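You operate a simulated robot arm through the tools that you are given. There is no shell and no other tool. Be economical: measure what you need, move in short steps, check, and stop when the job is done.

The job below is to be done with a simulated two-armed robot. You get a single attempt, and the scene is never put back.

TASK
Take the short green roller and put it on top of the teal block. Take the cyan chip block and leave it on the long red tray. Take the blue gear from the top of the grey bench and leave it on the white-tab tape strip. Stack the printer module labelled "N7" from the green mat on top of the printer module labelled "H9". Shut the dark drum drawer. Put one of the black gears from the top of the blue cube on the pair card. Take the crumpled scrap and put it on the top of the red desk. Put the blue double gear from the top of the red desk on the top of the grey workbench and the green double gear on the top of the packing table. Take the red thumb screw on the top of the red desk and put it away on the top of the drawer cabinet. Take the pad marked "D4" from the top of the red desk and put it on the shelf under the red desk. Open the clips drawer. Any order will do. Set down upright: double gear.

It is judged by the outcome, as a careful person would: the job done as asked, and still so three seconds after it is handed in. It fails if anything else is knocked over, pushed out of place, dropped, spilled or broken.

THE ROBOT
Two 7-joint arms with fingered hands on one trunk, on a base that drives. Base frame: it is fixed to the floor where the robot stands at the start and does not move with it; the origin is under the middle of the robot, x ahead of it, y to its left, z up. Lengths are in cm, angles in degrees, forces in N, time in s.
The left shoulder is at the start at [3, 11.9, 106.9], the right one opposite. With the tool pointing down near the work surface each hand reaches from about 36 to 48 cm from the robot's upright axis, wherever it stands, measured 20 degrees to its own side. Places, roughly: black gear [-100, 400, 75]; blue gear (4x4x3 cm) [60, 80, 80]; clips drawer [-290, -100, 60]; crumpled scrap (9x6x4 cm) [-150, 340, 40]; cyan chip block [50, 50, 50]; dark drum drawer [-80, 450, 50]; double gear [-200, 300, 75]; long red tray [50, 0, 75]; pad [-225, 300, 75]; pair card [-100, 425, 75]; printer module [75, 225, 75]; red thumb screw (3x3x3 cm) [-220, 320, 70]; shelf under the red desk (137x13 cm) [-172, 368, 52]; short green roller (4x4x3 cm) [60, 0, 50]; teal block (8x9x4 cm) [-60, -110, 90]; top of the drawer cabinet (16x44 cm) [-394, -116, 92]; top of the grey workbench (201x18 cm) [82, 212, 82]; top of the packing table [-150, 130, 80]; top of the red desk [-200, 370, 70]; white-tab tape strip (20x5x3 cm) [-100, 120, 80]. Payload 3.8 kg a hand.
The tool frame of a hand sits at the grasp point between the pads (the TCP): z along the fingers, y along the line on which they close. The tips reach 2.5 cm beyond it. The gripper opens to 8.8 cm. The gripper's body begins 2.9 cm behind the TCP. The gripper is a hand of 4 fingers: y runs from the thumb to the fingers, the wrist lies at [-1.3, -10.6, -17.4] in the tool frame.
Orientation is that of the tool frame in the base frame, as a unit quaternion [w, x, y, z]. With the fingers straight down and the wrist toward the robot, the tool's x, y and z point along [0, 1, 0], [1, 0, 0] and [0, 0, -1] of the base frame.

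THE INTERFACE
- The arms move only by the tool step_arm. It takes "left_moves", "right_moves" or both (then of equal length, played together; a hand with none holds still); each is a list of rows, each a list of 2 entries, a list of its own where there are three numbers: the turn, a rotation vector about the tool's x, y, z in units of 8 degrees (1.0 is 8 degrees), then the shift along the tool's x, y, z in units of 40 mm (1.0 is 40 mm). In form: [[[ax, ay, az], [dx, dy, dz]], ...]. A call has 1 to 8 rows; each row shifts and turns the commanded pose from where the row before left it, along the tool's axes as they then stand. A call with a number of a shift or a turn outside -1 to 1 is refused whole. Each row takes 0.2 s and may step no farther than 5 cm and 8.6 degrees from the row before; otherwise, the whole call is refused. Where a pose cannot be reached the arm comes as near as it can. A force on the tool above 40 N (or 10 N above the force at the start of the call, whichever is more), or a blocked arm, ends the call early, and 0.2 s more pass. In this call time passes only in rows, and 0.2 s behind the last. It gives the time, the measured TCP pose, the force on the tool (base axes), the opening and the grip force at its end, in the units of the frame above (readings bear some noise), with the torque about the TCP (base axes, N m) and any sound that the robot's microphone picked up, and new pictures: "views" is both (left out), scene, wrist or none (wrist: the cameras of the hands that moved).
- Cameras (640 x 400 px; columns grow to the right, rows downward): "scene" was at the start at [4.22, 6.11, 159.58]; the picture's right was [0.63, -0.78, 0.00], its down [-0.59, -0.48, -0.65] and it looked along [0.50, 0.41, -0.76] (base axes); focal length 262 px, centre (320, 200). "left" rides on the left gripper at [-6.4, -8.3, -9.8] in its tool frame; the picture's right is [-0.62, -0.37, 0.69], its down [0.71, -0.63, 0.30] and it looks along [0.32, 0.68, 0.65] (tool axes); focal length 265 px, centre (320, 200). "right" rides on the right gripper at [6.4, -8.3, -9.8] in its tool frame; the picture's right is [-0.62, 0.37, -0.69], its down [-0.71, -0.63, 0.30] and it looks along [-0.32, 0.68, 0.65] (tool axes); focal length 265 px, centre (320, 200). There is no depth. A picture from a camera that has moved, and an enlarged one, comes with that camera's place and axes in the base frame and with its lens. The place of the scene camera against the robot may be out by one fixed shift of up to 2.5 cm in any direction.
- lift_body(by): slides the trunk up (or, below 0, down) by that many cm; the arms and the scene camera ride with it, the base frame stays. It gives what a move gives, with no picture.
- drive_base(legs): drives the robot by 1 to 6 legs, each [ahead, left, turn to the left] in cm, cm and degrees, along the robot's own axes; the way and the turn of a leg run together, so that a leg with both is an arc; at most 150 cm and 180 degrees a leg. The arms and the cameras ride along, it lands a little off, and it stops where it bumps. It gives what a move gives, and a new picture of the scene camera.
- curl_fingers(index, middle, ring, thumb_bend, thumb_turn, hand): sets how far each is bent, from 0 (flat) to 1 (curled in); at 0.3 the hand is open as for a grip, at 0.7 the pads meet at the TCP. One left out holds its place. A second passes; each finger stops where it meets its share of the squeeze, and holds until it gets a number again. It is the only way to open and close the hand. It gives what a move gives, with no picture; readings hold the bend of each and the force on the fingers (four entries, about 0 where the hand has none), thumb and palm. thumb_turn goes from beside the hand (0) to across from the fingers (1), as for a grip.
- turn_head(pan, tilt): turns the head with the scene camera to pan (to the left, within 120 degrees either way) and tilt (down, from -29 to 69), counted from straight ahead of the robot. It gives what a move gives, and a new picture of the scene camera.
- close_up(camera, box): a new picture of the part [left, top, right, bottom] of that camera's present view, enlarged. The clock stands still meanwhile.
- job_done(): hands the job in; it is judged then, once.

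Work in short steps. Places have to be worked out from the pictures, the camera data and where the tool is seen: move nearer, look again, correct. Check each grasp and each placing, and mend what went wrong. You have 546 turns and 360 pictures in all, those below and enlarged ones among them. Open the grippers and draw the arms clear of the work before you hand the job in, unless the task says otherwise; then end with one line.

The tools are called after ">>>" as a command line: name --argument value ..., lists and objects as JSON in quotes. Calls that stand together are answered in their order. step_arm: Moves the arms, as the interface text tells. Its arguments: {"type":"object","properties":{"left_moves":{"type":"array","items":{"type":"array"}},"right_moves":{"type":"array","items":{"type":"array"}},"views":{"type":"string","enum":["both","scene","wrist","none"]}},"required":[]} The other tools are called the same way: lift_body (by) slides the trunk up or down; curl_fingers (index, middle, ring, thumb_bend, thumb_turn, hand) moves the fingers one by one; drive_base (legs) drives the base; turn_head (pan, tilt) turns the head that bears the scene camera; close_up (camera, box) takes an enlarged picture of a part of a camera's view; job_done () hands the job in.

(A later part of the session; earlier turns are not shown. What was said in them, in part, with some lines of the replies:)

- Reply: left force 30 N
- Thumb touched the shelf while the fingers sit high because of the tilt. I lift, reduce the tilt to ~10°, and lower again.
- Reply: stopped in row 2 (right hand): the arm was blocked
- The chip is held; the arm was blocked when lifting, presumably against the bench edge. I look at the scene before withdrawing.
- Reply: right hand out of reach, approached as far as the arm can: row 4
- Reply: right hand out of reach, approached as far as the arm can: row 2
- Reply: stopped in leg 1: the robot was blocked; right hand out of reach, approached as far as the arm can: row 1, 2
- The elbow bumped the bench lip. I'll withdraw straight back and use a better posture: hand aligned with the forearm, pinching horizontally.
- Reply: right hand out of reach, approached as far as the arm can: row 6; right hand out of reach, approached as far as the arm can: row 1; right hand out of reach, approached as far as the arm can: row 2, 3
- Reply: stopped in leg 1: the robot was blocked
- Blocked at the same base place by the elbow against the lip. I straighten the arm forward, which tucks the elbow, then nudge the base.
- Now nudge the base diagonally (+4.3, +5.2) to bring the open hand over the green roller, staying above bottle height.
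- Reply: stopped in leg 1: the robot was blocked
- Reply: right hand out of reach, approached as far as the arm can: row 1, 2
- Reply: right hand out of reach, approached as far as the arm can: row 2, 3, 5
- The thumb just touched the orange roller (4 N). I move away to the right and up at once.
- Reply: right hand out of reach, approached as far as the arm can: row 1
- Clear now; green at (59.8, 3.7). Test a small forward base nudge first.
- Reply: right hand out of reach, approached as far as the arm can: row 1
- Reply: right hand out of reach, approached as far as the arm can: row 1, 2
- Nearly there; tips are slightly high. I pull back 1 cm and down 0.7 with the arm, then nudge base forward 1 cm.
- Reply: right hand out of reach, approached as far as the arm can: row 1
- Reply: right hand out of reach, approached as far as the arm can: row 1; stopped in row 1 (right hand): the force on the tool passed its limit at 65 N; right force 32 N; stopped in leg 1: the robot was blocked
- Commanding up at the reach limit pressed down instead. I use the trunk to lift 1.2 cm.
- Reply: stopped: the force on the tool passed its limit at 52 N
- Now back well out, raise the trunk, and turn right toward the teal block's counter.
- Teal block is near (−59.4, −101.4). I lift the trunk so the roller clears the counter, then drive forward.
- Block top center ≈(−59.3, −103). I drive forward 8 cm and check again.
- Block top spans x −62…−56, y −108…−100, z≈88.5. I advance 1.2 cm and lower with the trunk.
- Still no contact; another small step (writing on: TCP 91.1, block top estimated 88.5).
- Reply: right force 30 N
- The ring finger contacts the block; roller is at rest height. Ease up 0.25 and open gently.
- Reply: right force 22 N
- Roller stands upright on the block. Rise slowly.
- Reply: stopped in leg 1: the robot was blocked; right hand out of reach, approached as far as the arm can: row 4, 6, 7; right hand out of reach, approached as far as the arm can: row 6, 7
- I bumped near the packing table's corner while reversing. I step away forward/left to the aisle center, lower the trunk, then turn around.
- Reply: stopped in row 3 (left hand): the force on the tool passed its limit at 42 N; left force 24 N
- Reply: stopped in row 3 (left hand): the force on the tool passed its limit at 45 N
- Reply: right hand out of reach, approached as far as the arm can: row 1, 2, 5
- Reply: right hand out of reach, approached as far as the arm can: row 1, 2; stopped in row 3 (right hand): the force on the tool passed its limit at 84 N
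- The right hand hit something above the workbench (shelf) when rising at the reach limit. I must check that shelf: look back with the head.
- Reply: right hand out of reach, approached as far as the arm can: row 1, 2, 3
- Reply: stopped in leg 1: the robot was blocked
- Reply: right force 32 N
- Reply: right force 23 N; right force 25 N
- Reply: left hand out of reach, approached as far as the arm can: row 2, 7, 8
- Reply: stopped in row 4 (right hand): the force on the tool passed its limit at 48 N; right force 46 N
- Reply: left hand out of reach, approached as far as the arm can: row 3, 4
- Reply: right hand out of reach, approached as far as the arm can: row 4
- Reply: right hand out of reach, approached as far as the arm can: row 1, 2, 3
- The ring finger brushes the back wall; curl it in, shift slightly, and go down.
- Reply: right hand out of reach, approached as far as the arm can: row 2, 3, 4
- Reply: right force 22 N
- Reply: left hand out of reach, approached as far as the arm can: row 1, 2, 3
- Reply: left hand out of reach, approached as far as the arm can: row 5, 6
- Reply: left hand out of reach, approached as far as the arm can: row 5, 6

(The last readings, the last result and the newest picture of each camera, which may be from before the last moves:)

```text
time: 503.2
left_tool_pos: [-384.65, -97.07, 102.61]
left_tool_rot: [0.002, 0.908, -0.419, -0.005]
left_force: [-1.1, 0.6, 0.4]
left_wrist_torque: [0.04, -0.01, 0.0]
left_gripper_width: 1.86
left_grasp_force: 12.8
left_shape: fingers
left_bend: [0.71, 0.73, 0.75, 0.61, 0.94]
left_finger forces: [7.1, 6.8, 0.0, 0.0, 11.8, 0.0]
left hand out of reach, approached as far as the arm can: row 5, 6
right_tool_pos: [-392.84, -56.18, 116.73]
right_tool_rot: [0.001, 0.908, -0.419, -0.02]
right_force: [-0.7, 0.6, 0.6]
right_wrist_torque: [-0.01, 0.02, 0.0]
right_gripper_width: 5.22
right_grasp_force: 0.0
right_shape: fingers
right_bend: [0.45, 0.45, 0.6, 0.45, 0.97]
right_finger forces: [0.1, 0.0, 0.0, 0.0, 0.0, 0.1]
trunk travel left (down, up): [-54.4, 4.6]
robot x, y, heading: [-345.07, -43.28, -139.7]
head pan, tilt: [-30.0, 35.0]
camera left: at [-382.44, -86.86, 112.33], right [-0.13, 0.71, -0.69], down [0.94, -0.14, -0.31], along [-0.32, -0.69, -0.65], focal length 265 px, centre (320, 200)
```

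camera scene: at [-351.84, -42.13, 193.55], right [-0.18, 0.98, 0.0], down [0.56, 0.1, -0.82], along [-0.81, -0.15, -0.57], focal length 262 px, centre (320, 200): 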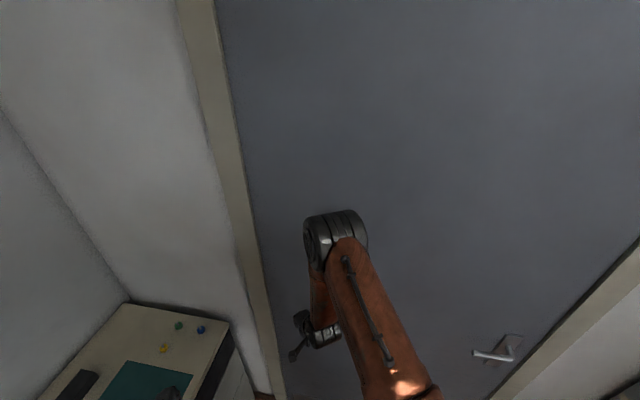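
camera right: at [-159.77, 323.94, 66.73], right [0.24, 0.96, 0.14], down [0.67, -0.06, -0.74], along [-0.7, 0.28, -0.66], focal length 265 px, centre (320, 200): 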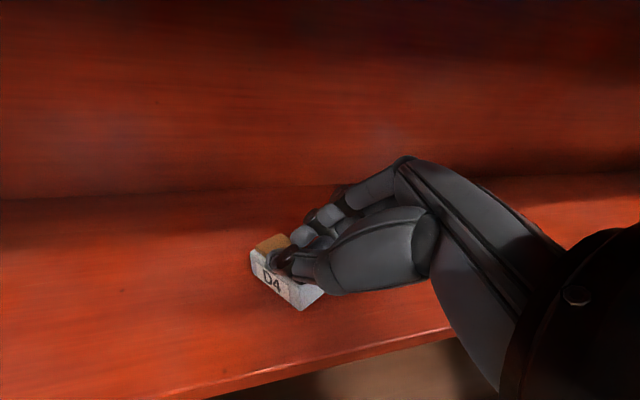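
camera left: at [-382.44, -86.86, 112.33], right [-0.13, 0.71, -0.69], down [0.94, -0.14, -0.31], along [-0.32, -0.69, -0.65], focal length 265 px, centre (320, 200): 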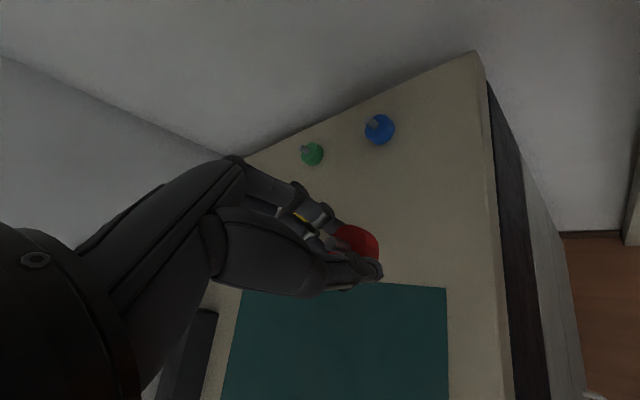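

Lower trunk 5.5 and drive forward 4.5 cm.

>>> lift_body --by -5

>>> drive_base --legs '[[4.6, 0, 0]]'

>>> close_up --camera "left" --box '[0, 0, 640, 400]'

```text
time: 504.1
left_tool_pos: [-384.69, -97.06, 97.57]
left_tool_rot: [0.001, 0.908, -0.419, -0.004]
left_force: [0.0, 0.2, -0.7]
left_wrist_torque: [0.0, -0.02, -0.05]
left_gripper_width: 1.85
left_grasp_force: 12.6
left_shape: fingers
left_bend: [0.71, 0.73, 0.75, 0.61, 0.94]
left_finger forces: [7.0, 6.7, 0.0, 0.0, 11.8, 0.0]
right_tool_pos: [-392.96, -56.12, 111.68]
right_tool_rot: [0.001, 0.908, -0.419, -0.018]
right_force: [-0.7, 0.4, 0.1]
right_wrist_torque: [0.01, 0.0, 0.02]
right_gripper_width: 5.24
right_grasp_force: 0.0
right_shape: fingers
right_bend: [0.45, 0.45, 0.6, 0.45, 0.97]
right_finger forces: [0.1, 0.1, 0.0, 0.0, 0.0, 0.0]
trunk travel left (down, up): [-49.4, 9.6]
robot x, y, heading: [-344.48, -42.94, -139.4]
head pan, tilt: [-30.0, 35.0]
```

```text
time: 505.0
left_tool_pos: [-387.8, -99.93, 97.75]
left_tool_rot: [0.004, 0.908, -0.418, -0.004]
left_force: [0.2, 0.3, -0.2]
left_wrist_torque: [0.02, 0.01, 0.0]
left_gripper_width: 1.85
left_grasp_force: 12.8
left_shape: fingers
left_bend: [0.71, 0.73, 0.75, 0.61, 0.94]
left_finger forces: [7.1, 6.8, 0.0, 0.1, 11.8, 0.0]
right_tool_pos: [-396.29, -58.84, 111.83]
right_tool_rot: [0.004, 0.909, -0.417, -0.019]
right_force: [-0.1, -0.4, 0.5]
right_wrist_torque: [0.0, 0.0, 0.01]
right_gripper_width: 5.25
right_grasp_force: 0.1
right_shape: fingers
right_bend: [0.45, 0.45, 0.6, 0.45, 0.97]
right_finger forces: [0.0, 0.0, 0.0, 0.0, 0.0, 0.1]
trunk travel left (down, up): [-49.4, 9.6]
robot x, y, heading: [-348.38, -46.03, -139.6]
head pan, tilt: [-30.0, 35.0]
camera scene: at [-354.88, -44.69, 188.57], right [-0.18, 0.98, 0.0], down [0.56, 0.1, -0.82], along [-0.81, -0.15, -0.57], focal length 262 px, centre (320, 200)
```

scene: 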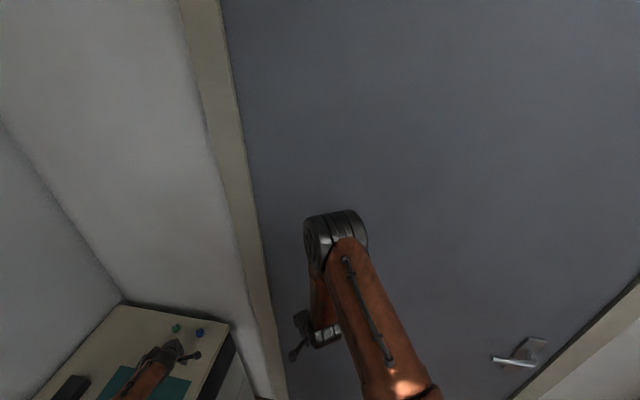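

```text
1.00 times, centred on (320, 200) of left (not enlarged: the box is as wide or as high as the picture)
camera zoom: at [-385.73, -89.63, 107.51], right [-0.13, 0.71, -0.69], down [0.94, -0.14, -0.31], along [-0.32, -0.69, -0.65], focal length 265 px, centre (320, 200)
```

zoom: 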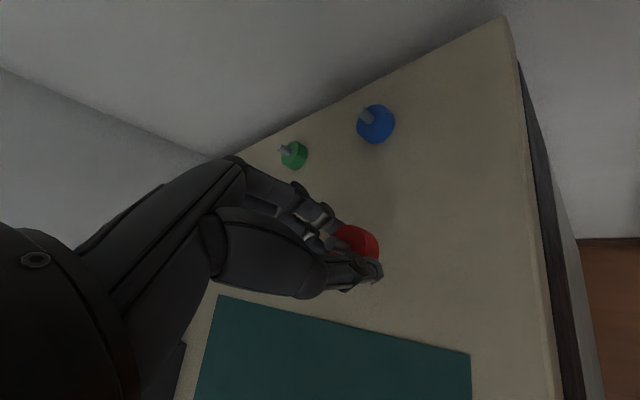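

Over the free spot. Lower to contact.

>>> lift_body --by -2.3

>>> lift_body --by -0.7

```text
time: 505.7
left_tool_pos: [-388.21, -100.24, 95.21]
left_tool_rot: [0.0, 0.908, -0.418, -0.004]
left_force: [-0.2, 0.8, 0.3]
left_wrist_torque: [0.0, -0.06, 0.02]
left_gripper_width: 1.83
left_grasp_force: 12.4
left_shape: fingers
left_bend: [0.71, 0.73, 0.75, 0.61, 0.94]
left_finger forces: [7.1, 6.7, 0.1, 0.0, 11.9, 0.0]
right_tool_pos: [-396.65, -59.27, 109.22]
right_tool_rot: [0.001, 0.908, -0.418, -0.018]
right_force: [0.4, -0.8, 0.6]
right_wrist_torque: [0.02, 0.0, 0.02]
right_gripper_width: 5.2
right_grasp_force: 0.1
right_shape: fingers
right_bend: [0.45, 0.45, 0.6, 0.45, 0.97]
right_finger forces: [0.1, 0.0, 0.0, 0.0, 0.0, 0.0]
trunk travel left (down, up): [-47.1, 11.9]
robot x, y, heading: [-348.16, -45.79, -139.5]
head pan, tilt: [-30.0, 35.0]
```

```text
time: 506.3
left_tool_pos: [-388.05, -100.29, 94.8]
left_tool_rot: [0.004, 0.908, -0.418, -0.004]
left_force: [2.1, -0.5, 14.2]
left_wrist_torque: [0.14, -0.1, -0.03]
left_gripper_width: 1.8
left_grasp_force: 15.5
left_shape: fingers
left_bend: [0.71, 0.74, 0.75, 0.62, 0.94]
left_finger forces: [8.7, 8.8, 0.0, 0.0, 14.5, 0.0]
right_tool_pos: [-396.42, -58.94, 108.72]
right_tool_rot: [0.002, 0.908, -0.418, -0.018]
right_force: [-0.3, 0.1, -0.3]
right_wrist_torque: [-0.04, -0.02, 0.0]
right_gripper_width: 5.25
right_grasp_force: 0.1
right_shape: fingers
right_bend: [0.45, 0.45, 0.6, 0.45, 0.97]
right_finger forces: [0.1, 0.0, 0.1, 0.0, 0.0, 0.0]
trunk travel left (down, up): [-46.4, 12.6]
robot x, y, heading: [-348.46, -45.98, -139.5]
head pan, tilt: [-30.0, 35.0]
```

Contact. Release and rise.

>>> curl_fingers --hand "left" --index 0.45 --middle 0.45 --ring 0.45 --thumb_bend 0.42

>>> lift_body --by 10

>>> close_up --camera "left" --box '[0, 0, 640, 400]'

```text
time: 507.3
left_tool_pos: [-388.05, -99.85, 94.68]
left_tool_rot: [0.002, 0.908, -0.42, -0.004]
left_force: [1.2, 4.2, 15.8]
left_wrist_torque: [-0.19, 0.36, -0.08]
left_gripper_width: 5.46
left_grasp_force: 7.6
left_shape: fingers
left_bend: [0.46, 0.48, 0.45, 0.42, 0.97]
left_finger forces: [5.6, 9.9, 0.1, 0.1, 0.3, 0.0]
right_tool_pos: [-396.38, -58.91, 108.75]
right_tool_rot: [0.003, 0.908, -0.418, -0.019]
right_force: [-0.2, -0.2, 0.2]
right_wrist_torque: [0.01, 0.0, 0.01]
right_gripper_width: 5.22
right_grasp_force: 0.0
right_shape: fingers
right_bend: [0.45, 0.45, 0.6, 0.45, 0.97]
right_finger forces: [0.1, 0.0, 0.0, 0.0, 0.0, 0.0]
trunk travel left (down, up): [-46.4, 12.6]
robot x, y, heading: [-348.09, -46.12, -139.7]
head pan, tilt: [-30.0, 35.0]
```

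```text
time: 508.6
left_tool_pos: [-388.1, -100.17, 104.49]
left_tool_rot: [0.002, 0.908, -0.418, -0.002]
left_force: [0.1, -0.1, -0.8]
left_wrist_torque: [-0.01, -0.01, 0.0]
left_gripper_width: 5.59
left_grasp_force: 0.1
left_shape: fingers
left_bend: [0.45, 0.45, 0.45, 0.42, 0.97]
left_finger forces: [0.1, 0.0, 0.0, 0.0, 0.0, 0.0]
right_tool_pos: [-396.56, -59.14, 118.65]
right_tool_rot: [0.003, 0.908, -0.418, -0.018]
right_force: [-0.3, 0.2, 0.8]
right_wrist_torque: [-0.01, 0.01, -0.01]
right_gripper_width: 5.23
right_grasp_force: 0.1
right_shape: fingers
right_bend: [0.45, 0.45, 0.6, 0.45, 0.97]
right_finger forces: [0.0, 0.1, 0.0, 0.0, 0.0, 0.0]
trunk travel left (down, up): [-56.4, 2.6]
robot x, y, heading: [-348.27, -45.67, -139.6]
head pan, tilt: [-30.0, 35.0]
```

```text
1.00 times, centred on (320, 200) of left (not enlarged: the box is as wide or as high as the picture)
camera zoom: at [-385.99, -89.83, 114.29], right [-0.13, 0.71, -0.69], down [0.94, -0.13, -0.31], along [-0.31, -0.69, -0.65], focal length 265 px, centre (320, 200)
```

zoom: 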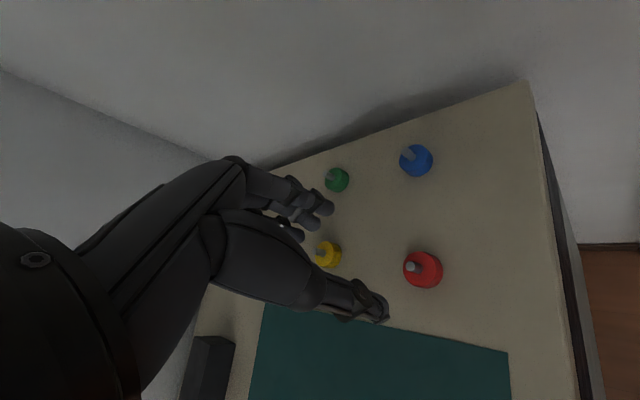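

Red thumb screw placed. Now the CLIPS drawer: back off, square up to the chest, and look.

>>> drive_base --legs '[[-38, 0, 0], [0, 0, 49.5], [-12, 22, 0]]'

>>> turn_head --pan 10 --tilt 48

```text
time: 514.7
left_tool_pos: [-281.56, -74.29, 104.49]
left_tool_rot: [0.003, 1.0, 0.001, -0.002]
left_force: [-0.4, -0.1, 0.1]
left_wrist_torque: [0.01, 0.03, -0.01]
left_gripper_width: 5.57
left_grasp_force: 0.0
left_shape: fingers
left_bend: [0.45, 0.45, 0.45, 0.42, 0.97]
left_finger forces: [0.0, 0.0, 0.0, 0.0, 0.0, 0.0]
right_tool_pos: [-318.37, -54.33, 118.69]
right_tool_rot: [0.009, 1.0, 0.002, -0.016]
right_force: [-0.4, 1.0, 0.5]
right_wrist_torque: [-0.01, 0.0, -0.02]
right_gripper_width: 5.26
right_grasp_force: 0.1
right_shape: fingers
right_bend: [0.45, 0.45, 0.6, 0.45, 0.97]
right_finger forces: [0.0, 0.1, 0.0, 0.0, 0.0, 0.0]
trunk travel left (down, up): [-56.4, 2.6]
robot x, y, heading: [-297.01, -9.25, -90.1]
head pan, tilt: [-30.0, 35.0]
camera scene: at [-301.44, -13.65, 195.54], right [-0.87, 0.5, 0.0], down [0.29, 0.5, -0.82], along [-0.41, -0.71, -0.57], focal length 262 px, centre (320, 200)
```

scene: 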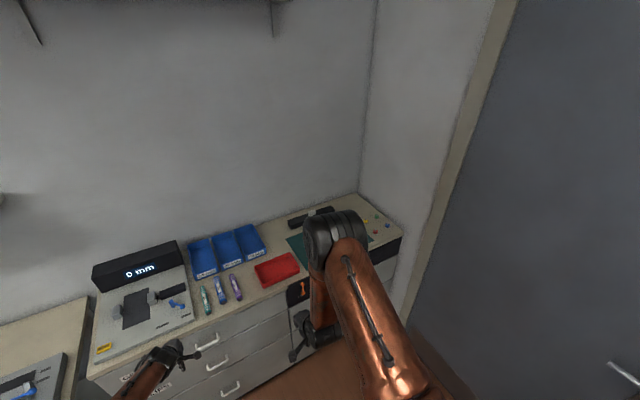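

```text
time: 515.7
left_tool_pos: [-281.65, -74.53, 104.61]
left_tool_rot: [0.002, 1.0, 0.001, -0.002]
left_force: [-0.2, 0.5, -0.6]
left_wrist_torque: [-0.03, 0.01, 0.03]
left_gripper_width: 5.57
left_grasp_force: 0.2
left_shape: fingers
left_bend: [0.45, 0.45, 0.45, 0.42, 0.97]
left_finger forces: [0.0, 0.0, 0.0, 0.0, 0.0, 0.1]
right_tool_pos: [-318.27, -54.46, 118.64]
right_tool_rot: [0.01, 1.0, 0.003, -0.016]
right_force: [-0.7, 0.0, -0.5]
right_wrist_torque: [0.0, -0.01, -0.04]
right_gripper_width: 5.22
right_grasp_force: 0.1
right_shape: fingers
right_bend: [0.45, 0.45, 0.6, 0.45, 0.97]
right_finger forces: [0.0, 0.0, 0.1, 0.0, 0.0, 0.0]
trunk travel left (down, up): [-56.4, 2.6]
robot x, y, heading: [-297.2, -9.03, -89.9]
head pan, tilt: [10.0, 48.0]
camera scene: at [-295.66, -13.77, 193.65], right [-0.98, -0.17, 0.0], down [-0.13, 0.73, -0.67], along [0.12, -0.66, -0.74], focal length 262 px, centre (320, 200)
```

scene: 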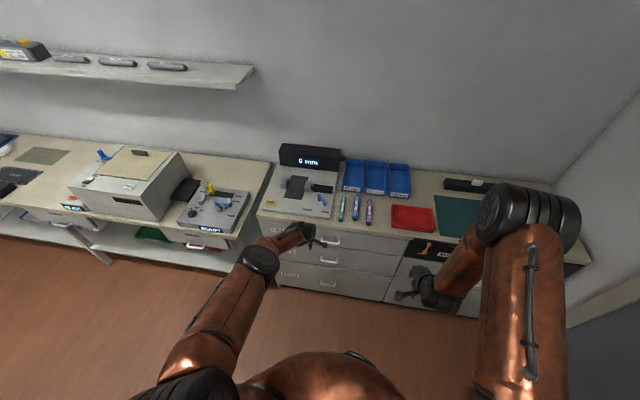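

CLIPS handle at ≈(−287.5, −88, 61). Back a bit, lower the trunk, and rotate the left hand to point forward.

>>> drive_base --legs '[[-12, 0, 0]]'

>>> lift_body --by -44

>>> step_arm --left_moves '[[[-1, 0, 0], [0, 0, 0]], [[-1, 0, 0], [0, 0, 0]], [[-1, 0, 0], [0, 0, 0]], [[-1, 0, 0], [0, 0, 0]], [[-1, 0, 0], [0, 0, 0]], [[-1, 0, 0], [0, 0, 0]], [[-1, 0, 0], [0, 0, 0]], [[-1, 0, 0], [0, 0, 0]]]' --views "none"

>>> step_arm --left_moves '[[[-1, 0, 0], [0, 0, 0]], [[-0.8, 0, 0], [0, 0, 0]]]' --views "both"

```text
time: 517.0
left_tool_pos: [-281.69, -62.68, 104.5]
left_tool_rot: [0.002, 1.0, 0.001, -0.003]
left_force: [-0.5, 0.4, 0.1]
left_wrist_torque: [0.04, 0.0, -0.01]
left_gripper_width: 5.58
left_grasp_force: 0.0
left_shape: fingers
left_bend: [0.45, 0.45, 0.45, 0.42, 0.97]
left_finger forces: [0.1, 0.0, 0.0, 0.0, 0.0, 0.0]
right_tool_pos: [-318.14, -42.63, 118.6]
right_tool_rot: [0.009, 1.0, 0.002, -0.016]
right_force: [0.4, -0.1, -0.1]
right_wrist_torque: [0.02, 0.0, -0.02]
right_gripper_width: 5.25
right_grasp_force: 0.1
right_shape: fingers
right_bend: [0.45, 0.45, 0.6, 0.45, 0.97]
right_finger forces: [0.1, 0.0, 0.0, 0.0, 0.0, 0.0]
trunk travel left (down, up): [-56.4, 2.6]
robot x, y, heading: [-297.08, 2.9, -89.7]
head pan, tilt: [10.0, 48.0]
camera scene: at [-295.61, -1.93, 193.64], right [-0.98, -0.18, 0.0], down [-0.13, 0.73, -0.67], along [0.12, -0.66, -0.74], focal length 262 px, centre (320, 200)
```

scene: 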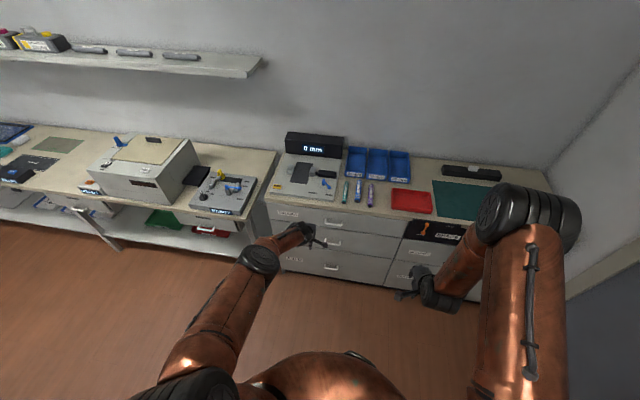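

```text
refused: -44 is not a number from -40 to 40
```

```text
time: 518.8
left_tool_pos: [-281.53, -62.51, 104.53]
left_tool_rot: [0.08, 0.997, 0.005, 0.003]
left_force: [0.1, 0.6, -1.4]
left_wrist_torque: [0.02, 0.01, 0.03]
left_gripper_width: 5.59
left_grasp_force: 0.1
left_shape: fingers
left_bend: [0.45, 0.45, 0.45, 0.42, 0.97]
left_finger forces: [0.1, 0.1, 0.1, 0.0, 0.0, 0.1]
left hand out of reach, approached as far as the arm can: row 1, 2, 3, 4, 5, 6, 7, 8
right_tool_pos: [-318.2, -42.5, 118.65]
right_tool_rot: [0.01, 1.0, 0.003, -0.017]
right_force: [1.1, 0.0, 0.4]
right_wrist_torque: [0.01, -0.03, -0.02]
right_gripper_width: 5.22
right_grasp_force: 0.1
right_shape: fingers
right_bend: [0.45, 0.45, 0.6, 0.45, 0.97]
right_finger forces: [0.1, 0.0, 0.0, 0.0, 0.1, 0.0]
trunk travel left (down, up): [-56.4, 2.6]
robot x, y, heading: [-297.16, 2.88, -89.7]
head pan, tilt: [10.0, 48.0]
```

```text
time: 519.4
left_tool_pos: [-281.53, -62.52, 104.63]
left_tool_rot: [0.08, 0.997, 0.006, 0.003]
left_force: [0.1, 0.6, 0.8]
left_wrist_torque: [0.01, 0.01, -0.01]
left_gripper_width: 5.6
left_grasp_force: 0.0
left_shape: fingers
left_bend: [0.45, 0.45, 0.45, 0.42, 0.97]
left_finger forces: [0.0, 0.0, 0.0, 0.0, 0.0, 0.0]
left hand out of reach, approached as far as the arm can: row 1, 2
right_tool_pos: [-318.13, -42.63, 118.63]
right_tool_rot: [0.01, 1.0, 0.002, -0.016]
right_force: [0.0, 0.7, 0.3]
right_wrist_torque: [0.01, 0.01, -0.01]
right_gripper_width: 5.24
right_grasp_force: 0.1
right_shape: fingers
right_bend: [0.45, 0.45, 0.6, 0.45, 0.97]
right_finger forces: [0.1, 0.0, 0.0, 0.0, 0.1, 0.0]
trunk travel left (down, up): [-56.4, 2.6]
robot x, y, heading: [-297.46, 2.7, -89.8]
head pan, tilt: [10.0, 48.0]
camera scene: at [-295.6, -1.83, 193.65], right [-0.98, -0.18, 0.0], down [-0.13, 0.73, -0.67], along [0.12, -0.66, -0.74], focal length 262 px, centre (320, 200)
camera left: at [-288.24, -52.86, 112.85], right [-0.62, 0.25, -0.75], down [0.71, 0.58, -0.4], along [0.34, -0.78, -0.53], focal length 265 px, centre (320, 200)
```

scene: 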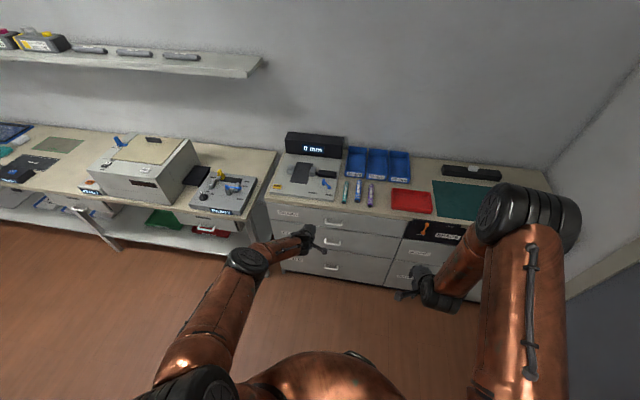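
left: 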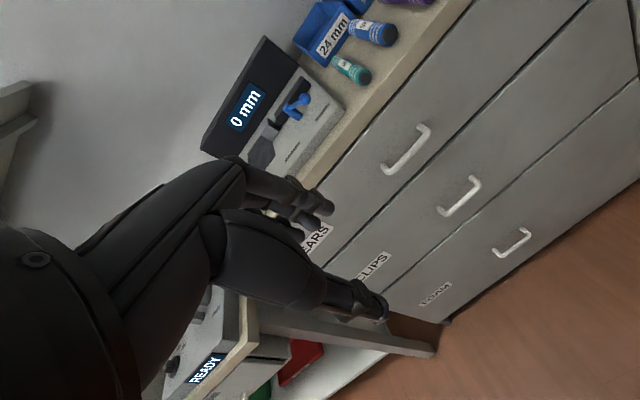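

Lower the trunk in an allowed step and rotate the hand forward there.

>>> lift_body --by -40

>>> step_arm --left_moves '[[[-1, 0, 0], [0, -0.3, 0]], [[-1, 0, 0], [0, -0.3, 0]], [[-1, 0, 0], [0, 0, 0]], [[-1, 0, 0], [0, 0, 0]], [[-1, 0, 0], [0, 0, 0]], [[-1, 0, 0], [0, 0, 0]], [[-1, 0, 0], [0, 0, 0]], [[-1, 0, 0], [0, 0, 0]]]' --views "both"

```text
time: 523.2
left_tool_pos: [-281.61, -62.52, 64.67]
left_tool_rot: [0.08, 0.997, 0.004, 0.003]
left_force: [-1.0, -0.3, 0.9]
left_wrist_torque: [0.01, 0.01, -0.02]
left_gripper_width: 5.59
left_grasp_force: 0.1
left_shape: fingers
left_bend: [0.45, 0.45, 0.45, 0.42, 0.97]
left_finger forces: [0.1, 0.0, 0.1, 0.0, 0.1, 0.1]
right_tool_pos: [-318.24, -42.46, 78.64]
right_tool_rot: [0.009, 1.0, 0.003, -0.016]
right_force: [0.1, 0.0, -0.3]
right_wrist_torque: [0.02, 0.03, -0.01]
right_gripper_width: 5.22
right_grasp_force: 0.0
right_shape: fingers
right_bend: [0.45, 0.45, 0.6, 0.45, 0.97]
right_finger forces: [0.0, 0.0, 0.0, 0.1, 0.0, 0.0]
trunk travel left (down, up): [-16.4, 42.6]
robot x, y, heading: [-297.23, 2.81, -89.6]
head pan, tilt: [10.0, 48.0]
```

```text
time: 525.0
left_tool_pos: [-277.54, -68.13, 71.11]
left_tool_rot: [0.354, 0.934, -0.022, -0.041]
left_force: [-0.3, -0.8, 0.7]
left_wrist_torque: [0.03, 0.0, -0.03]
left_gripper_width: 5.63
left_grasp_force: 0.1
left_shape: fingers
left_bend: [0.45, 0.45, 0.45, 0.42, 0.98]
left_finger forces: [0.0, 0.0, 0.1, 0.0, 0.1, 0.0]
left hand out of reach, approached as far as the arm can: row 1, 2, 3, 4, 5, 6, 7, 8
right_tool_pos: [-318.23, -42.52, 78.62]
right_tool_rot: [0.01, 1.0, 0.002, -0.015]
right_force: [-0.2, 0.5, -0.2]
right_wrist_torque: [-0.01, 0.01, 0.03]
right_gripper_width: 5.25
right_grasp_force: 0.1
right_shape: fingers
right_bend: [0.45, 0.45, 0.6, 0.45, 0.97]
right_finger forces: [0.0, 0.1, 0.1, 0.0, 0.0, 0.1]
trunk travel left (down, up): [-16.4, 42.6]
robot x, y, heading: [-297.16, 2.85, -89.8]
head pan, tilt: [10.0, 48.0]
camera scene: at [-295.62, -1.82, 153.65], right [-0.98, -0.18, 0.0], down [-0.13, 0.73, -0.67], along [0.12, -0.66, -0.74], focal length 262 px, centre (320, 200)
camera left: at [-283.01, -55.01, 73.3], right [-0.68, -0.14, -0.72], down [0.69, 0.22, -0.69], along [0.25, -0.97, -0.05], focal length 265 px, centre (320, 200)
```

scene: 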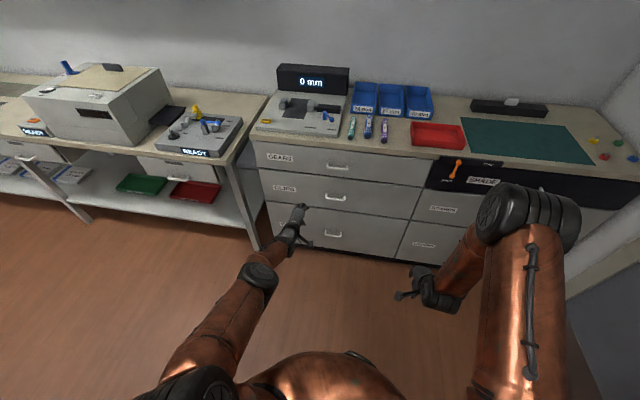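
left: 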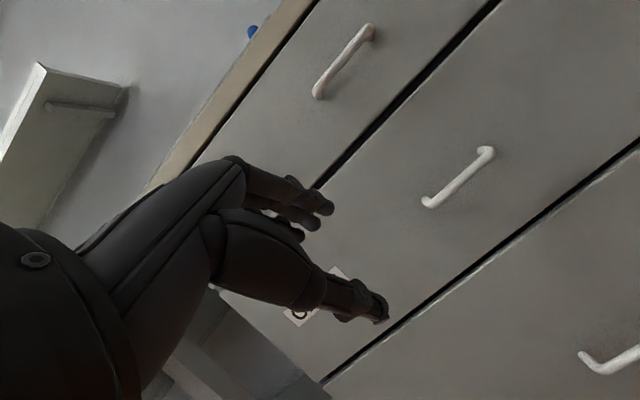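

Handle CLIPS at (−288.2, −88.7, 61.3). The 41° tilt suffices to hook it from above. Drive to align.

>>> drive_base --legs '[[15, -10.7, 0]]'

>>> lift_body --by -4

>>> close_up --camera "left" --box '[0, 0, 640, 400]'

```text
time: 526.5
left_tool_pos: [-288.4, -83.45, 71.11]
left_tool_rot: [0.354, 0.934, -0.022, -0.041]
left_force: [-0.8, 0.3, 0.0]
left_wrist_torque: [0.02, 0.02, 0.01]
left_gripper_width: 5.57
left_grasp_force: 0.1
left_shape: fingers
left_bend: [0.45, 0.45, 0.45, 0.42, 0.98]
left_finger forces: [0.0, 0.1, 0.0, 0.0, 0.0, 0.0]
right_tool_pos: [-329.17, -57.75, 78.67]
right_tool_rot: [0.009, 1.0, 0.003, -0.017]
right_force: [0.8, -0.4, -0.2]
right_wrist_torque: [0.02, 0.0, -0.01]
right_gripper_width: 5.23
right_grasp_force: 0.1
right_shape: fingers
right_bend: [0.45, 0.45, 0.6, 0.45, 0.97]
right_finger forces: [0.0, 0.0, 0.0, 0.0, 0.1, 0.0]
trunk travel left (down, up): [-16.4, 42.6]
robot x, y, heading: [-308.11, -12.36, -90.0]
head pan, tilt: [10.0, 48.0]
camera scene: at [-306.55, -17.26, 153.64], right [-0.98, -0.18, 0.0], down [-0.13, 0.73, -0.67], along [0.12, -0.66, -0.74], focal length 262 px, centre (320, 200)
```

scene: 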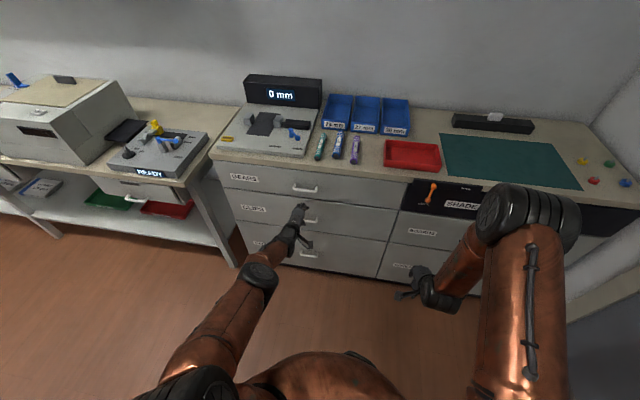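

```text
time: 527.4
left_tool_pos: [-288.31, -83.43, 67.16]
left_tool_rot: [0.354, 0.934, -0.022, -0.041]
left_force: [-0.4, -0.5, 0.3]
left_wrist_torque: [0.02, 0.0, 0.0]
left_gripper_width: 5.6
left_grasp_force: 0.1
left_shape: fingers
left_bend: [0.45, 0.45, 0.45, 0.42, 0.98]
left_finger forces: [0.1, 0.0, 0.1, 0.0, 0.0, 0.0]
right_tool_pos: [-329.13, -57.73, 74.64]
right_tool_rot: [0.01, 1.0, 0.003, -0.016]
right_force: [-0.1, 1.0, -0.2]
right_wrist_torque: [0.01, 0.0, 0.02]
right_gripper_width: 5.24
right_grasp_force: 0.1
right_shape: fingers
right_bend: [0.45, 0.45, 0.6, 0.45, 0.97]
right_finger forces: [0.0, 0.0, 0.0, 0.0, 0.0, 0.0]
trunk travel left (down, up): [-12.4, 46.6]
robot x, y, heading: [-308.1, -12.69, -89.4]
head pan, tilt: [10.0, 48.0]
```

```text
1.00 times, centred on (320, 200) of left (not enlarged: the box is as wide or as high as the picture)
camera zoom: at [-293.87, -70.29, 69.31], right [-0.68, -0.14, -0.72], down [0.69, 0.22, -0.69], along [0.25, -0.97, -0.05], focal length 265 px, centre (320, 200)
```

zoom: 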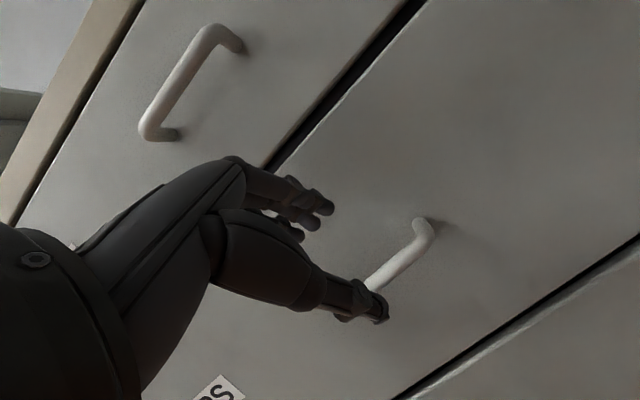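

Bar at y≈−89.5, z≈61.1. Drive forward 3.6 and lower the fingers behind the bar.

>>> drive_base --legs '[[3.6, 0, 0]]'

>>> lift_body --by -4

>>> close_up --camera "left" --box '[160, 100, 560, 400]'

```text
time: 528.2
left_tool_pos: [-288.42, -86.98, 67.17]
left_tool_rot: [0.355, 0.934, -0.021, -0.04]
left_force: [0.2, 11.3, 2.0]
left_wrist_torque: [-0.17, -0.03, 0.12]
left_gripper_width: 5.21
left_grasp_force: 5.0
left_shape: fingers
left_bend: [0.48, 0.47, 0.47, 0.42, 0.98]
left_finger forces: [3.0, 4.8, 2.6, 0.1, 0.0, 0.0]
right_tool_pos: [-329.01, -61.18, 74.75]
right_tool_rot: [0.01, 1.0, 0.004, -0.015]
right_force: [-0.1, 0.1, 0.4]
right_wrist_torque: [0.02, -0.02, 0.02]
right_gripper_width: 5.26
right_grasp_force: 0.1
right_shape: fingers
right_bend: [0.45, 0.45, 0.6, 0.45, 0.97]
right_finger forces: [0.0, 0.0, 0.0, 0.0, 0.1, 0.1]
trunk travel left (down, up): [-12.4, 46.6]
robot x, y, heading: [-308.09, -15.6, -89.7]
head pan, tilt: [10.0, 48.0]
camera scene: at [-306.47, -20.48, 149.66], right [-0.98, -0.18, 0.0], down [-0.13, 0.73, -0.67], along [0.12, -0.66, -0.74], focal length 262 px, centre (320, 200)
```

scene: 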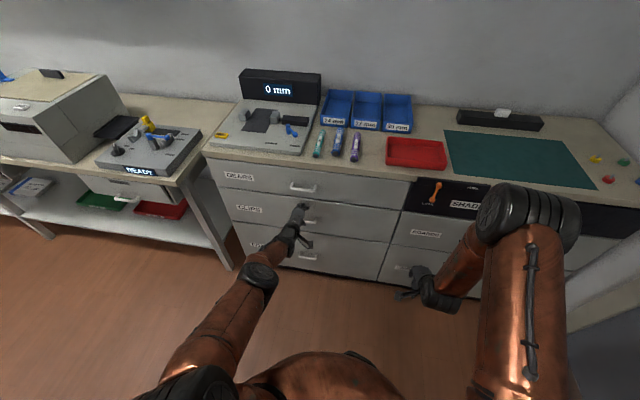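

```text
time: 529.1
left_tool_pos: [-288.31, -86.85, 63.06]
left_tool_rot: [0.354, 0.934, -0.022, -0.041]
left_force: [0.0, 10.7, -1.1]
left_wrist_torque: [-0.08, 0.06, 0.02]
left_gripper_width: 5.23
left_grasp_force: 5.0
left_shape: fingers
left_bend: [0.48, 0.48, 0.47, 0.42, 0.98]
left_finger forces: [3.4, 4.1, 2.2, 0.0, 0.1, 0.0]
right_tool_pos: [-329.1, -61.24, 70.78]
right_tool_rot: [0.009, 1.0, 0.003, -0.017]
right_force: [-0.5, -0.4, 0.9]
right_wrist_torque: [0.01, 0.0, 0.04]
right_gripper_width: 5.24
right_grasp_force: 0.1
right_shape: fingers
right_bend: [0.45, 0.45, 0.6, 0.45, 0.97]
right_finger forces: [0.0, 0.0, 0.0, 0.0, 0.1, 0.0]
trunk travel left (down, up): [-8.4, 50.6]
robot x, y, heading: [-308.07, -15.63, -89.9]
head pan, tilt: [10.0, 48.0]
```

```text
1.33 times, centred on (360, 250) of left
camera zoom: at [-293.82, -73.77, 65.29], right [-0.68, -0.14, -0.72], down [0.69, 0.22, -0.69], along [0.25, -0.97, -0.05], focal length 354 px, centre (267, 133)
```

zoom: 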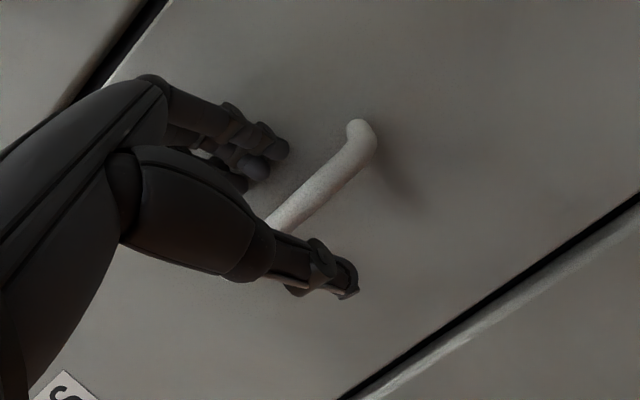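

The bar is between fingers and thumb. Lower 1.8 more and close.

>>> lift_body --by -1.8

>>> curl_fingers --hand "left" --index 0.8 --middle 0.8 --ring 0.8 --thumb_bend 0.8

>>> close_up --camera "left" --box '[160, 100, 560, 400]'

```text
time: 529.7
left_tool_pos: [-288.23, -86.92, 61.44]
left_tool_rot: [0.355, 0.934, -0.022, -0.041]
left_force: [0.7, 12.0, 1.2]
left_wrist_torque: [-0.1, 0.03, 0.1]
left_gripper_width: 5.21
left_grasp_force: 5.6
left_shape: fingers
left_bend: [0.49, 0.47, 0.47, 0.42, 0.98]
left_finger forces: [3.7, 4.8, 2.6, 0.0, 0.1, 0.1]
right_tool_pos: [-329.03, -61.3, 69.0]
right_tool_rot: [0.01, 1.0, 0.004, -0.016]
right_force: [0.3, -0.5, -0.7]
right_wrist_torque: [-0.01, 0.01, -0.02]
right_gripper_width: 5.25
right_grasp_force: 0.1
right_shape: fingers
right_bend: [0.45, 0.45, 0.6, 0.45, 0.97]
right_finger forces: [0.1, 0.1, 0.0, 0.0, 0.0, 0.0]
trunk travel left (down, up): [-6.6, 52.4]
robot x, y, heading: [-307.98, -16.08, -89.4]
head pan, tilt: [10.0, 48.0]
```

```text
time: 530.7
left_tool_pos: [-288.36, -86.98, 61.16]
left_tool_rot: [0.353, 0.935, -0.022, -0.042]
left_force: [-0.4, 0.7, -11.2]
left_wrist_torque: [-0.12, 0.09, -0.11]
left_gripper_width: 0.02
left_grasp_force: 7.9
left_shape: fingers
left_bend: [0.76, 0.79, 0.79, 0.72, 0.97]
left_finger forces: [0.0, 6.2, 4.7, 0.1, 5.8, 0.1]
right_tool_pos: [-329.06, -61.34, 68.86]
right_tool_rot: [0.009, 1.0, 0.003, -0.016]
right_force: [0.3, 0.4, 0.8]
right_wrist_torque: [0.06, -0.02, -0.01]
right_gripper_width: 5.24
right_grasp_force: 0.1
right_shape: fingers
right_bend: [0.45, 0.45, 0.6, 0.45, 0.97]
right_finger forces: [0.0, 0.0, 0.0, 0.0, 0.0, 0.0]
trunk travel left (down, up): [-6.6, 52.4]
robot x, y, heading: [-308.25, -16.04, -89.9]
head pan, tilt: [10.0, 48.0]
```

```text
1.33 times, centred on (360, 250) of left
camera zoom: at [-293.84, -73.83, 63.37], right [-0.68, -0.14, -0.72], down [0.69, 0.22, -0.69], along [0.25, -0.97, -0.06], focal length 354 px, centre (267, 133)
```

zoom: 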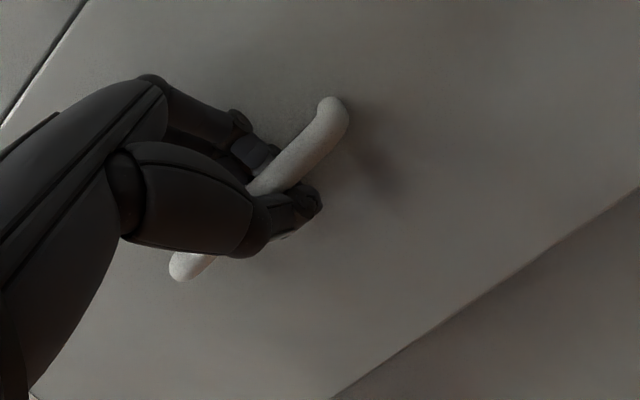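

The hand encloses the handle. Pull by driving backward.

>>> drive_base --legs '[[-8, 0, 0]]'

```text
time: 531.8
left_tool_pos: [-288.18, -78.95, 61.18]
left_tool_rot: [0.354, 0.934, -0.022, -0.041]
left_force: [-1.7, 0.1, -13.8]
left_wrist_torque: [-0.14, 0.07, -0.06]
left_gripper_width: 0.02
left_grasp_force: 8.9
left_shape: fingers
left_bend: [0.77, 0.79, 0.79, 0.73, 0.97]
left_finger forces: [0.0, 6.9, 5.6, 0.1, 6.4, 0.0]
right_tool_pos: [-328.96, -53.38, 68.95]
right_tool_rot: [0.009, 1.0, 0.004, -0.016]
right_force: [-0.5, -0.2, 0.7]
right_wrist_torque: [0.0, 0.0, -0.04]
right_gripper_width: 5.25
right_grasp_force: 0.1
right_shape: fingers
right_bend: [0.45, 0.45, 0.6, 0.45, 0.97]
right_finger forces: [0.0, 0.0, 0.1, 0.1, 0.0, 0.0]
trunk travel left (down, up): [-6.6, 52.4]
robot x, y, heading: [-307.69, -8.41, -89.8]
head pan, tilt: [10.0, 48.0]
camera scene: at [-306.42, -12.66, 143.84], right [-0.98, -0.18, 0.0], down [-0.13, 0.73, -0.67], along [0.12, -0.66, -0.74], focal length 262 px, centre (320, 200)
```

scene: 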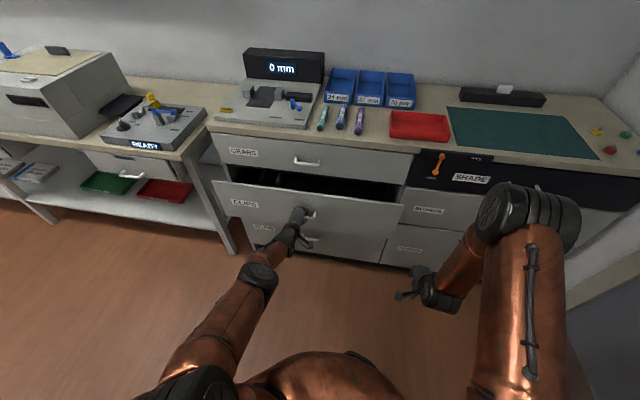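

The drawer opens. Pull further, gently.

>>> drive_base --legs '[[-14, 0, 0]]'

```text
time: 533.1
left_tool_pos: [-288.47, -64.87, 61.07]
left_tool_rot: [0.352, 0.935, -0.022, -0.042]
left_force: [1.8, 0.6, -12.9]
left_wrist_torque: [-0.09, 0.12, -0.05]
left_gripper_width: 0.0
left_grasp_force: 7.5
left_shape: fingers
left_bend: [0.77, 0.79, 0.79, 0.73, 0.97]
left_finger forces: [0.0, 4.0, 5.5, 0.0, 4.7, 0.1]
right_tool_pos: [-329.11, -39.51, 68.91]
right_tool_rot: [0.009, 1.0, 0.003, -0.016]
right_force: [0.1, -1.6, -0.3]
right_wrist_torque: [0.0, 0.0, -0.01]
right_gripper_width: 5.24
right_grasp_force: 0.0
right_shape: fingers
right_bend: [0.45, 0.45, 0.6, 0.45, 0.97]
right_finger forces: [0.0, 0.1, 0.0, 0.0, 0.1, 0.1]
trunk travel left (down, up): [-6.6, 52.4]
robot x, y, heading: [-308.06, 5.88, -89.7]
head pan, tilt: [10.0, 48.0]
camera scene: at [-306.44, 1.2, 143.84], right [-0.98, -0.18, 0.0], down [-0.13, 0.73, -0.67], along [0.12, -0.66, -0.74], focal length 262 px, centre (320, 200)
```

scene: 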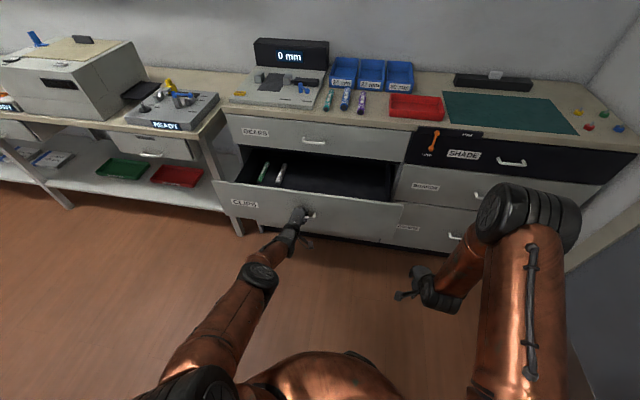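

Open ~22 cm; pull a little more to be clearly open.

>>> drive_base --legs '[[-6, 0, 0]]'

```text
time: 534.1
left_tool_pos: [-288.39, -58.91, 61.09]
left_tool_rot: [0.352, 0.935, -0.022, -0.042]
left_force: [-1.0, -0.1, -11.5]
left_wrist_torque: [-0.09, 0.12, -0.02]
left_gripper_width: 0.0
left_grasp_force: 5.2
left_shape: fingers
left_bend: [0.77, 0.79, 0.79, 0.73, 0.97]
left_finger forces: [0.0, 2.8, 5.2, 0.0, 3.5, 0.0]
right_tool_pos: [-329.01, -33.37, 68.91]
right_tool_rot: [0.009, 1.0, 0.004, -0.017]
right_force: [-0.1, 1.0, 0.6]
right_wrist_torque: [-0.06, -0.04, 0.01]
right_gripper_width: 5.24
right_grasp_force: 0.0
right_shape: fingers
right_bend: [0.45, 0.45, 0.6, 0.45, 0.97]
right_finger forces: [0.0, 0.1, 0.0, 0.1, 0.0, 0.0]
trunk travel left (down, up): [-6.6, 52.4]
robot x, y, heading: [-307.87, 12.27, -89.7]
head pan, tilt: [10.0, 48.0]
camera scene: at [-306.49, 7.28, 143.84], right [-0.98, -0.18, 0.0], down [-0.13, 0.73, -0.67], along [0.12, -0.66, -0.74], focal length 262 px, centre (320, 200)
```

scene: 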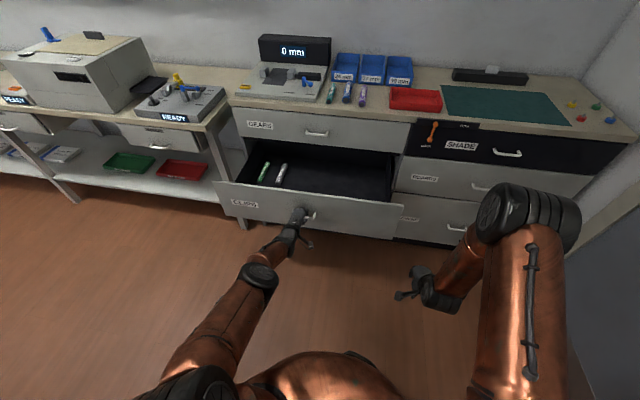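

Well open. Release the handle, lift above it, and back away.

>>> curl_fingers --hand "left" --index 0.45 --middle 0.45 --ring 0.45 --thumb_bend 0.3

>>> lift_body --by 3

>>> lift_body --by 4

>>> close_up --camera "left" --box '[0, 0, 640, 400]'

```text
time: 535.1
left_tool_pos: [-288.51, -58.73, 61.23]
left_tool_rot: [0.352, 0.935, -0.022, -0.042]
left_force: [-0.1, -0.4, 0.1]
left_wrist_torque: [0.0, 0.0, 0.01]
left_gripper_width: 6.86
left_grasp_force: 0.2
left_shape: fingers
left_bend: [0.45, 0.45, 0.45, 0.3, 0.97]
left_finger forces: [0.4, 0.0, 0.1, 0.0, 0.0, 0.0]
right_tool_pos: [-329.04, -33.47, 68.79]
right_tool_rot: [0.011, 1.0, 0.003, -0.016]
right_force: [0.0, 0.0, 0.3]
right_wrist_torque: [0.03, 0.04, 0.0]
right_gripper_width: 5.24
right_grasp_force: 0.0
right_shape: fingers
right_bend: [0.45, 0.45, 0.6, 0.45, 0.97]
right_finger forces: [0.0, 0.0, 0.0, 0.1, 0.0, 0.0]
trunk travel left (down, up): [-6.6, 52.4]
robot x, y, heading: [-307.9, 12.0, -89.6]
head pan, tilt: [10.0, 48.0]
```

```text
time: 535.8
left_tool_pos: [-288.39, -58.89, 64.02]
left_tool_rot: [0.353, 0.935, -0.021, -0.041]
left_force: [0.4, -0.1, 0.1]
left_wrist_torque: [0.01, -0.01, 0.01]
left_gripper_width: 6.86
left_grasp_force: 0.1
left_shape: fingers
left_bend: [0.45, 0.45, 0.45, 0.3, 0.97]
left_finger forces: [0.0, 0.0, 0.0, 0.0, 0.1, 0.0]
right_tool_pos: [-329.1, -33.26, 71.86]
right_tool_rot: [0.01, 1.0, 0.003, -0.017]
right_force: [-0.3, -0.4, -0.4]
right_wrist_torque: [0.0, -0.02, 0.0]
right_gripper_width: 5.24
right_grasp_force: 0.2
right_shape: fingers
right_bend: [0.45, 0.45, 0.6, 0.45, 0.97]
right_finger forces: [0.0, 0.0, 0.0, 0.0, 0.0, 0.0]
trunk travel left (down, up): [-9.6, 49.4]
robot x, y, heading: [-308.19, 12.16, -89.5]
head pan, tilt: [10.0, 48.0]
```

```text
time: 536.6
left_tool_pos: [-288.37, -58.73, 68.07]
left_tool_rot: [0.352, 0.935, -0.021, -0.042]
left_force: [0.3, 0.2, -0.6]
left_wrist_torque: [-0.01, -0.01, 0.01]
left_gripper_width: 6.86
left_grasp_force: 0.1
left_shape: fingers
left_bend: [0.45, 0.45, 0.45, 0.3, 0.97]
left_finger forces: [0.1, 0.0, 0.0, 0.1, 0.0, 0.0]
right_tool_pos: [-329.07, -33.42, 75.8]
right_tool_rot: [0.01, 1.0, 0.003, -0.016]
right_force: [-0.4, -0.4, -0.3]
right_wrist_torque: [0.01, -0.01, 0.03]
right_gripper_width: 5.23
right_grasp_force: 0.0
right_shape: fingers
right_bend: [0.45, 0.45, 0.6, 0.45, 0.97]
right_finger forces: [0.0, 0.0, 0.0, 0.0, 0.2, 0.1]
trunk travel left (down, up): [-13.6, 45.4]
robot x, y, heading: [-308.0, 12.33, -89.7]
head pan, tilt: [10.0, 48.0]
```

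```text
1.00 times, centred on (320, 200) of left (not enlarged: the box is as wide or as high as the picture)
camera zoom: at [-293.93, -45.73, 70.32], right [-0.68, -0.13, -0.72], down [0.69, 0.22, -0.69], along [0.25, -0.97, -0.06], focal length 265 px, centre (320, 200)
```

zoom: 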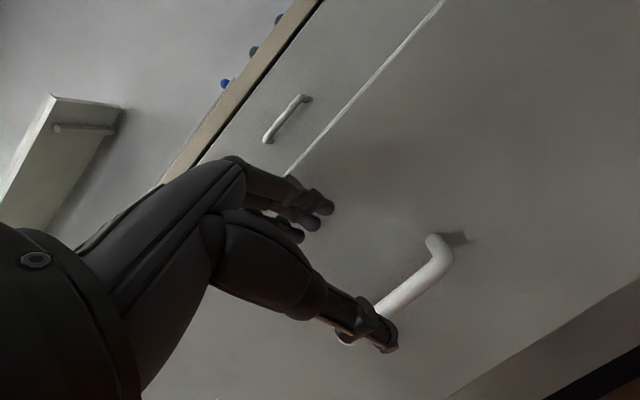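

Fingers are clear above the bar. Back away and take a final look.

>>> drive_base --legs '[[-35, 0, 0]]'

>>> close_up --camera "scene" --box '[180, 20, 620, 260]'

```text
time: 538.9
left_tool_pos: [-288.47, -24.03, 68.14]
left_tool_rot: [0.352, 0.935, -0.021, -0.042]
left_force: [-0.5, 0.4, 0.3]
left_wrist_torque: [0.04, 0.0, -0.01]
left_gripper_width: 6.88
left_grasp_force: 0.0
left_shape: fingers
left_bend: [0.45, 0.45, 0.45, 0.3, 0.97]
left_finger forces: [0.1, 0.0, 0.1, 0.0, 0.0, 0.0]
right_tool_pos: [-329.16, 1.25, 75.9]
right_tool_rot: [0.01, 1.0, 0.006, -0.016]
right_force: [0.2, -0.3, 1.3]
right_wrist_torque: [0.0, -0.01, 0.01]
right_gripper_width: 5.23
right_grasp_force: 0.0
right_shape: fingers
right_bend: [0.45, 0.45, 0.6, 0.45, 0.97]
right_finger forces: [0.1, 0.1, 0.0, 0.0, 0.0, 0.1]
trunk travel left (down, up): [-13.6, 45.4]
robot x, y, heading: [-308.05, 46.46, -89.5]
head pan, tilt: [10.0, 48.0]
camera scene: at [-306.75, 42.14, 150.85], right [-0.98, -0.18, 0.0], down [-0.14, 0.73, -0.67], along [0.12, -0.66, -0.74], focal length 262 px, centre (320, 200)
```

scene: 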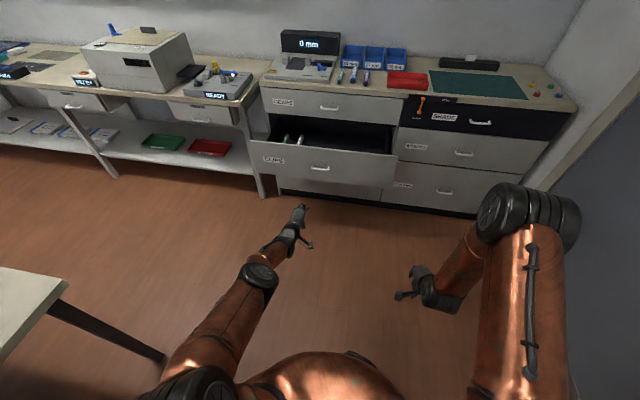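

```text
1.45 times, centred on (400, 140) of scene
camera zoom: at [-306.75, 42.14, 150.85], right [-0.98, -0.18, 0.0], down [-0.14, 0.73, -0.67], along [0.12, -0.66, -0.74], focal length 380 px, centre (204, 287)
```

zoom: 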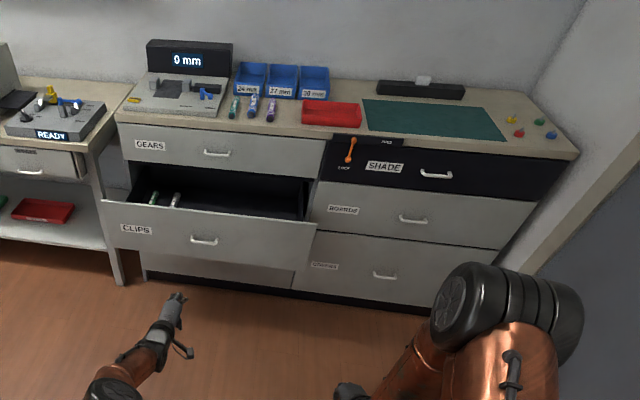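

The drawer is open and the screw is in place. Open both hands fully and hand in.

>>> curl_fingers --hand "left" --index 0.3 --middle 0.3 --ring 0.3 --thumb_bend 0.3

>>> curl_fingers --hand "right" --index 0.3 --middle 0.3 --ring 0.3 --thumb_bend 0.3

>>> job_done

```text
time: 539.9
left_tool_pos: [-288.36, -24.18, 68.19]
left_tool_rot: [0.352, 0.935, -0.02, -0.041]
left_force: [0.0, 0.4, 0.6]
left_wrist_torque: [0.02, 0.01, 0.0]
left_gripper_width: 8.44
left_grasp_force: 0.1
left_shape: fingers
left_bend: [0.3, 0.3, 0.3, 0.3, 0.97]
left_finger forces: [0.0, 0.0, 0.1, 0.1, 0.1, 0.0]
right_tool_pos: [-329.3, 1.22, 75.82]
right_tool_rot: [0.01, 1.0, 0.005, -0.017]
right_force: [-0.3, -0.3, 0.6]
right_wrist_torque: [0.05, 0.01, 0.02]
right_gripper_width: 5.24
right_grasp_force: 0.0
right_shape: fingers
right_bend: [0.45, 0.45, 0.6, 0.45, 0.97]
right_finger forces: [0.0, 0.1, 0.0, 0.0, 0.1, 0.1]
trunk travel left (down, up): [-13.6, 45.4]
robot x, y, heading: [-308.21, 46.27, -89.5]
head pan, tilt: [10.0, 48.0]
```

```text
time: 540.9
left_tool_pos: [-288.47, -24.2, 68.15]
left_tool_rot: [0.352, 0.935, -0.02, -0.041]
left_force: [0.7, -0.6, 0.6]
left_wrist_torque: [0.0, -0.03, -0.02]
left_gripper_width: 8.45
left_grasp_force: 0.0
left_shape: fingers
left_bend: [0.3, 0.3, 0.3, 0.3, 0.97]
left_finger forces: [0.0, 0.0, 0.1, 0.0, 0.1, 0.0]
right_tool_pos: [-329.15, 1.23, 75.88]
right_tool_rot: [0.01, 1.0, 0.005, -0.016]
right_force: [-0.6, -0.3, -0.1]
right_wrist_torque: [0.0, 0.0, 0.0]
right_gripper_width: 8.45
right_grasp_force: 0.0
right_shape: fingers
right_bend: [0.3, 0.3, 0.3, 0.3, 0.97]
right_finger forces: [0.1, 0.0, 0.0, 0.0, 0.1, 0.0]
trunk travel left (down, up): [-13.6, 45.4]
robot x, y, heading: [-308.51, 46.47, -89.5]
head pan, tilt: [10.0, 48.0]
```

```text
The job is handed in.
```

All twelve parts of the job are done and it is handed in, with both hands open and clear; the base bumped the packing table's corner and the black case by the blue cube, and a hand knocked the shelf above the grey workbench, but I saw nothing out of place on the shelf or bench and did not specially re-check the table or case.
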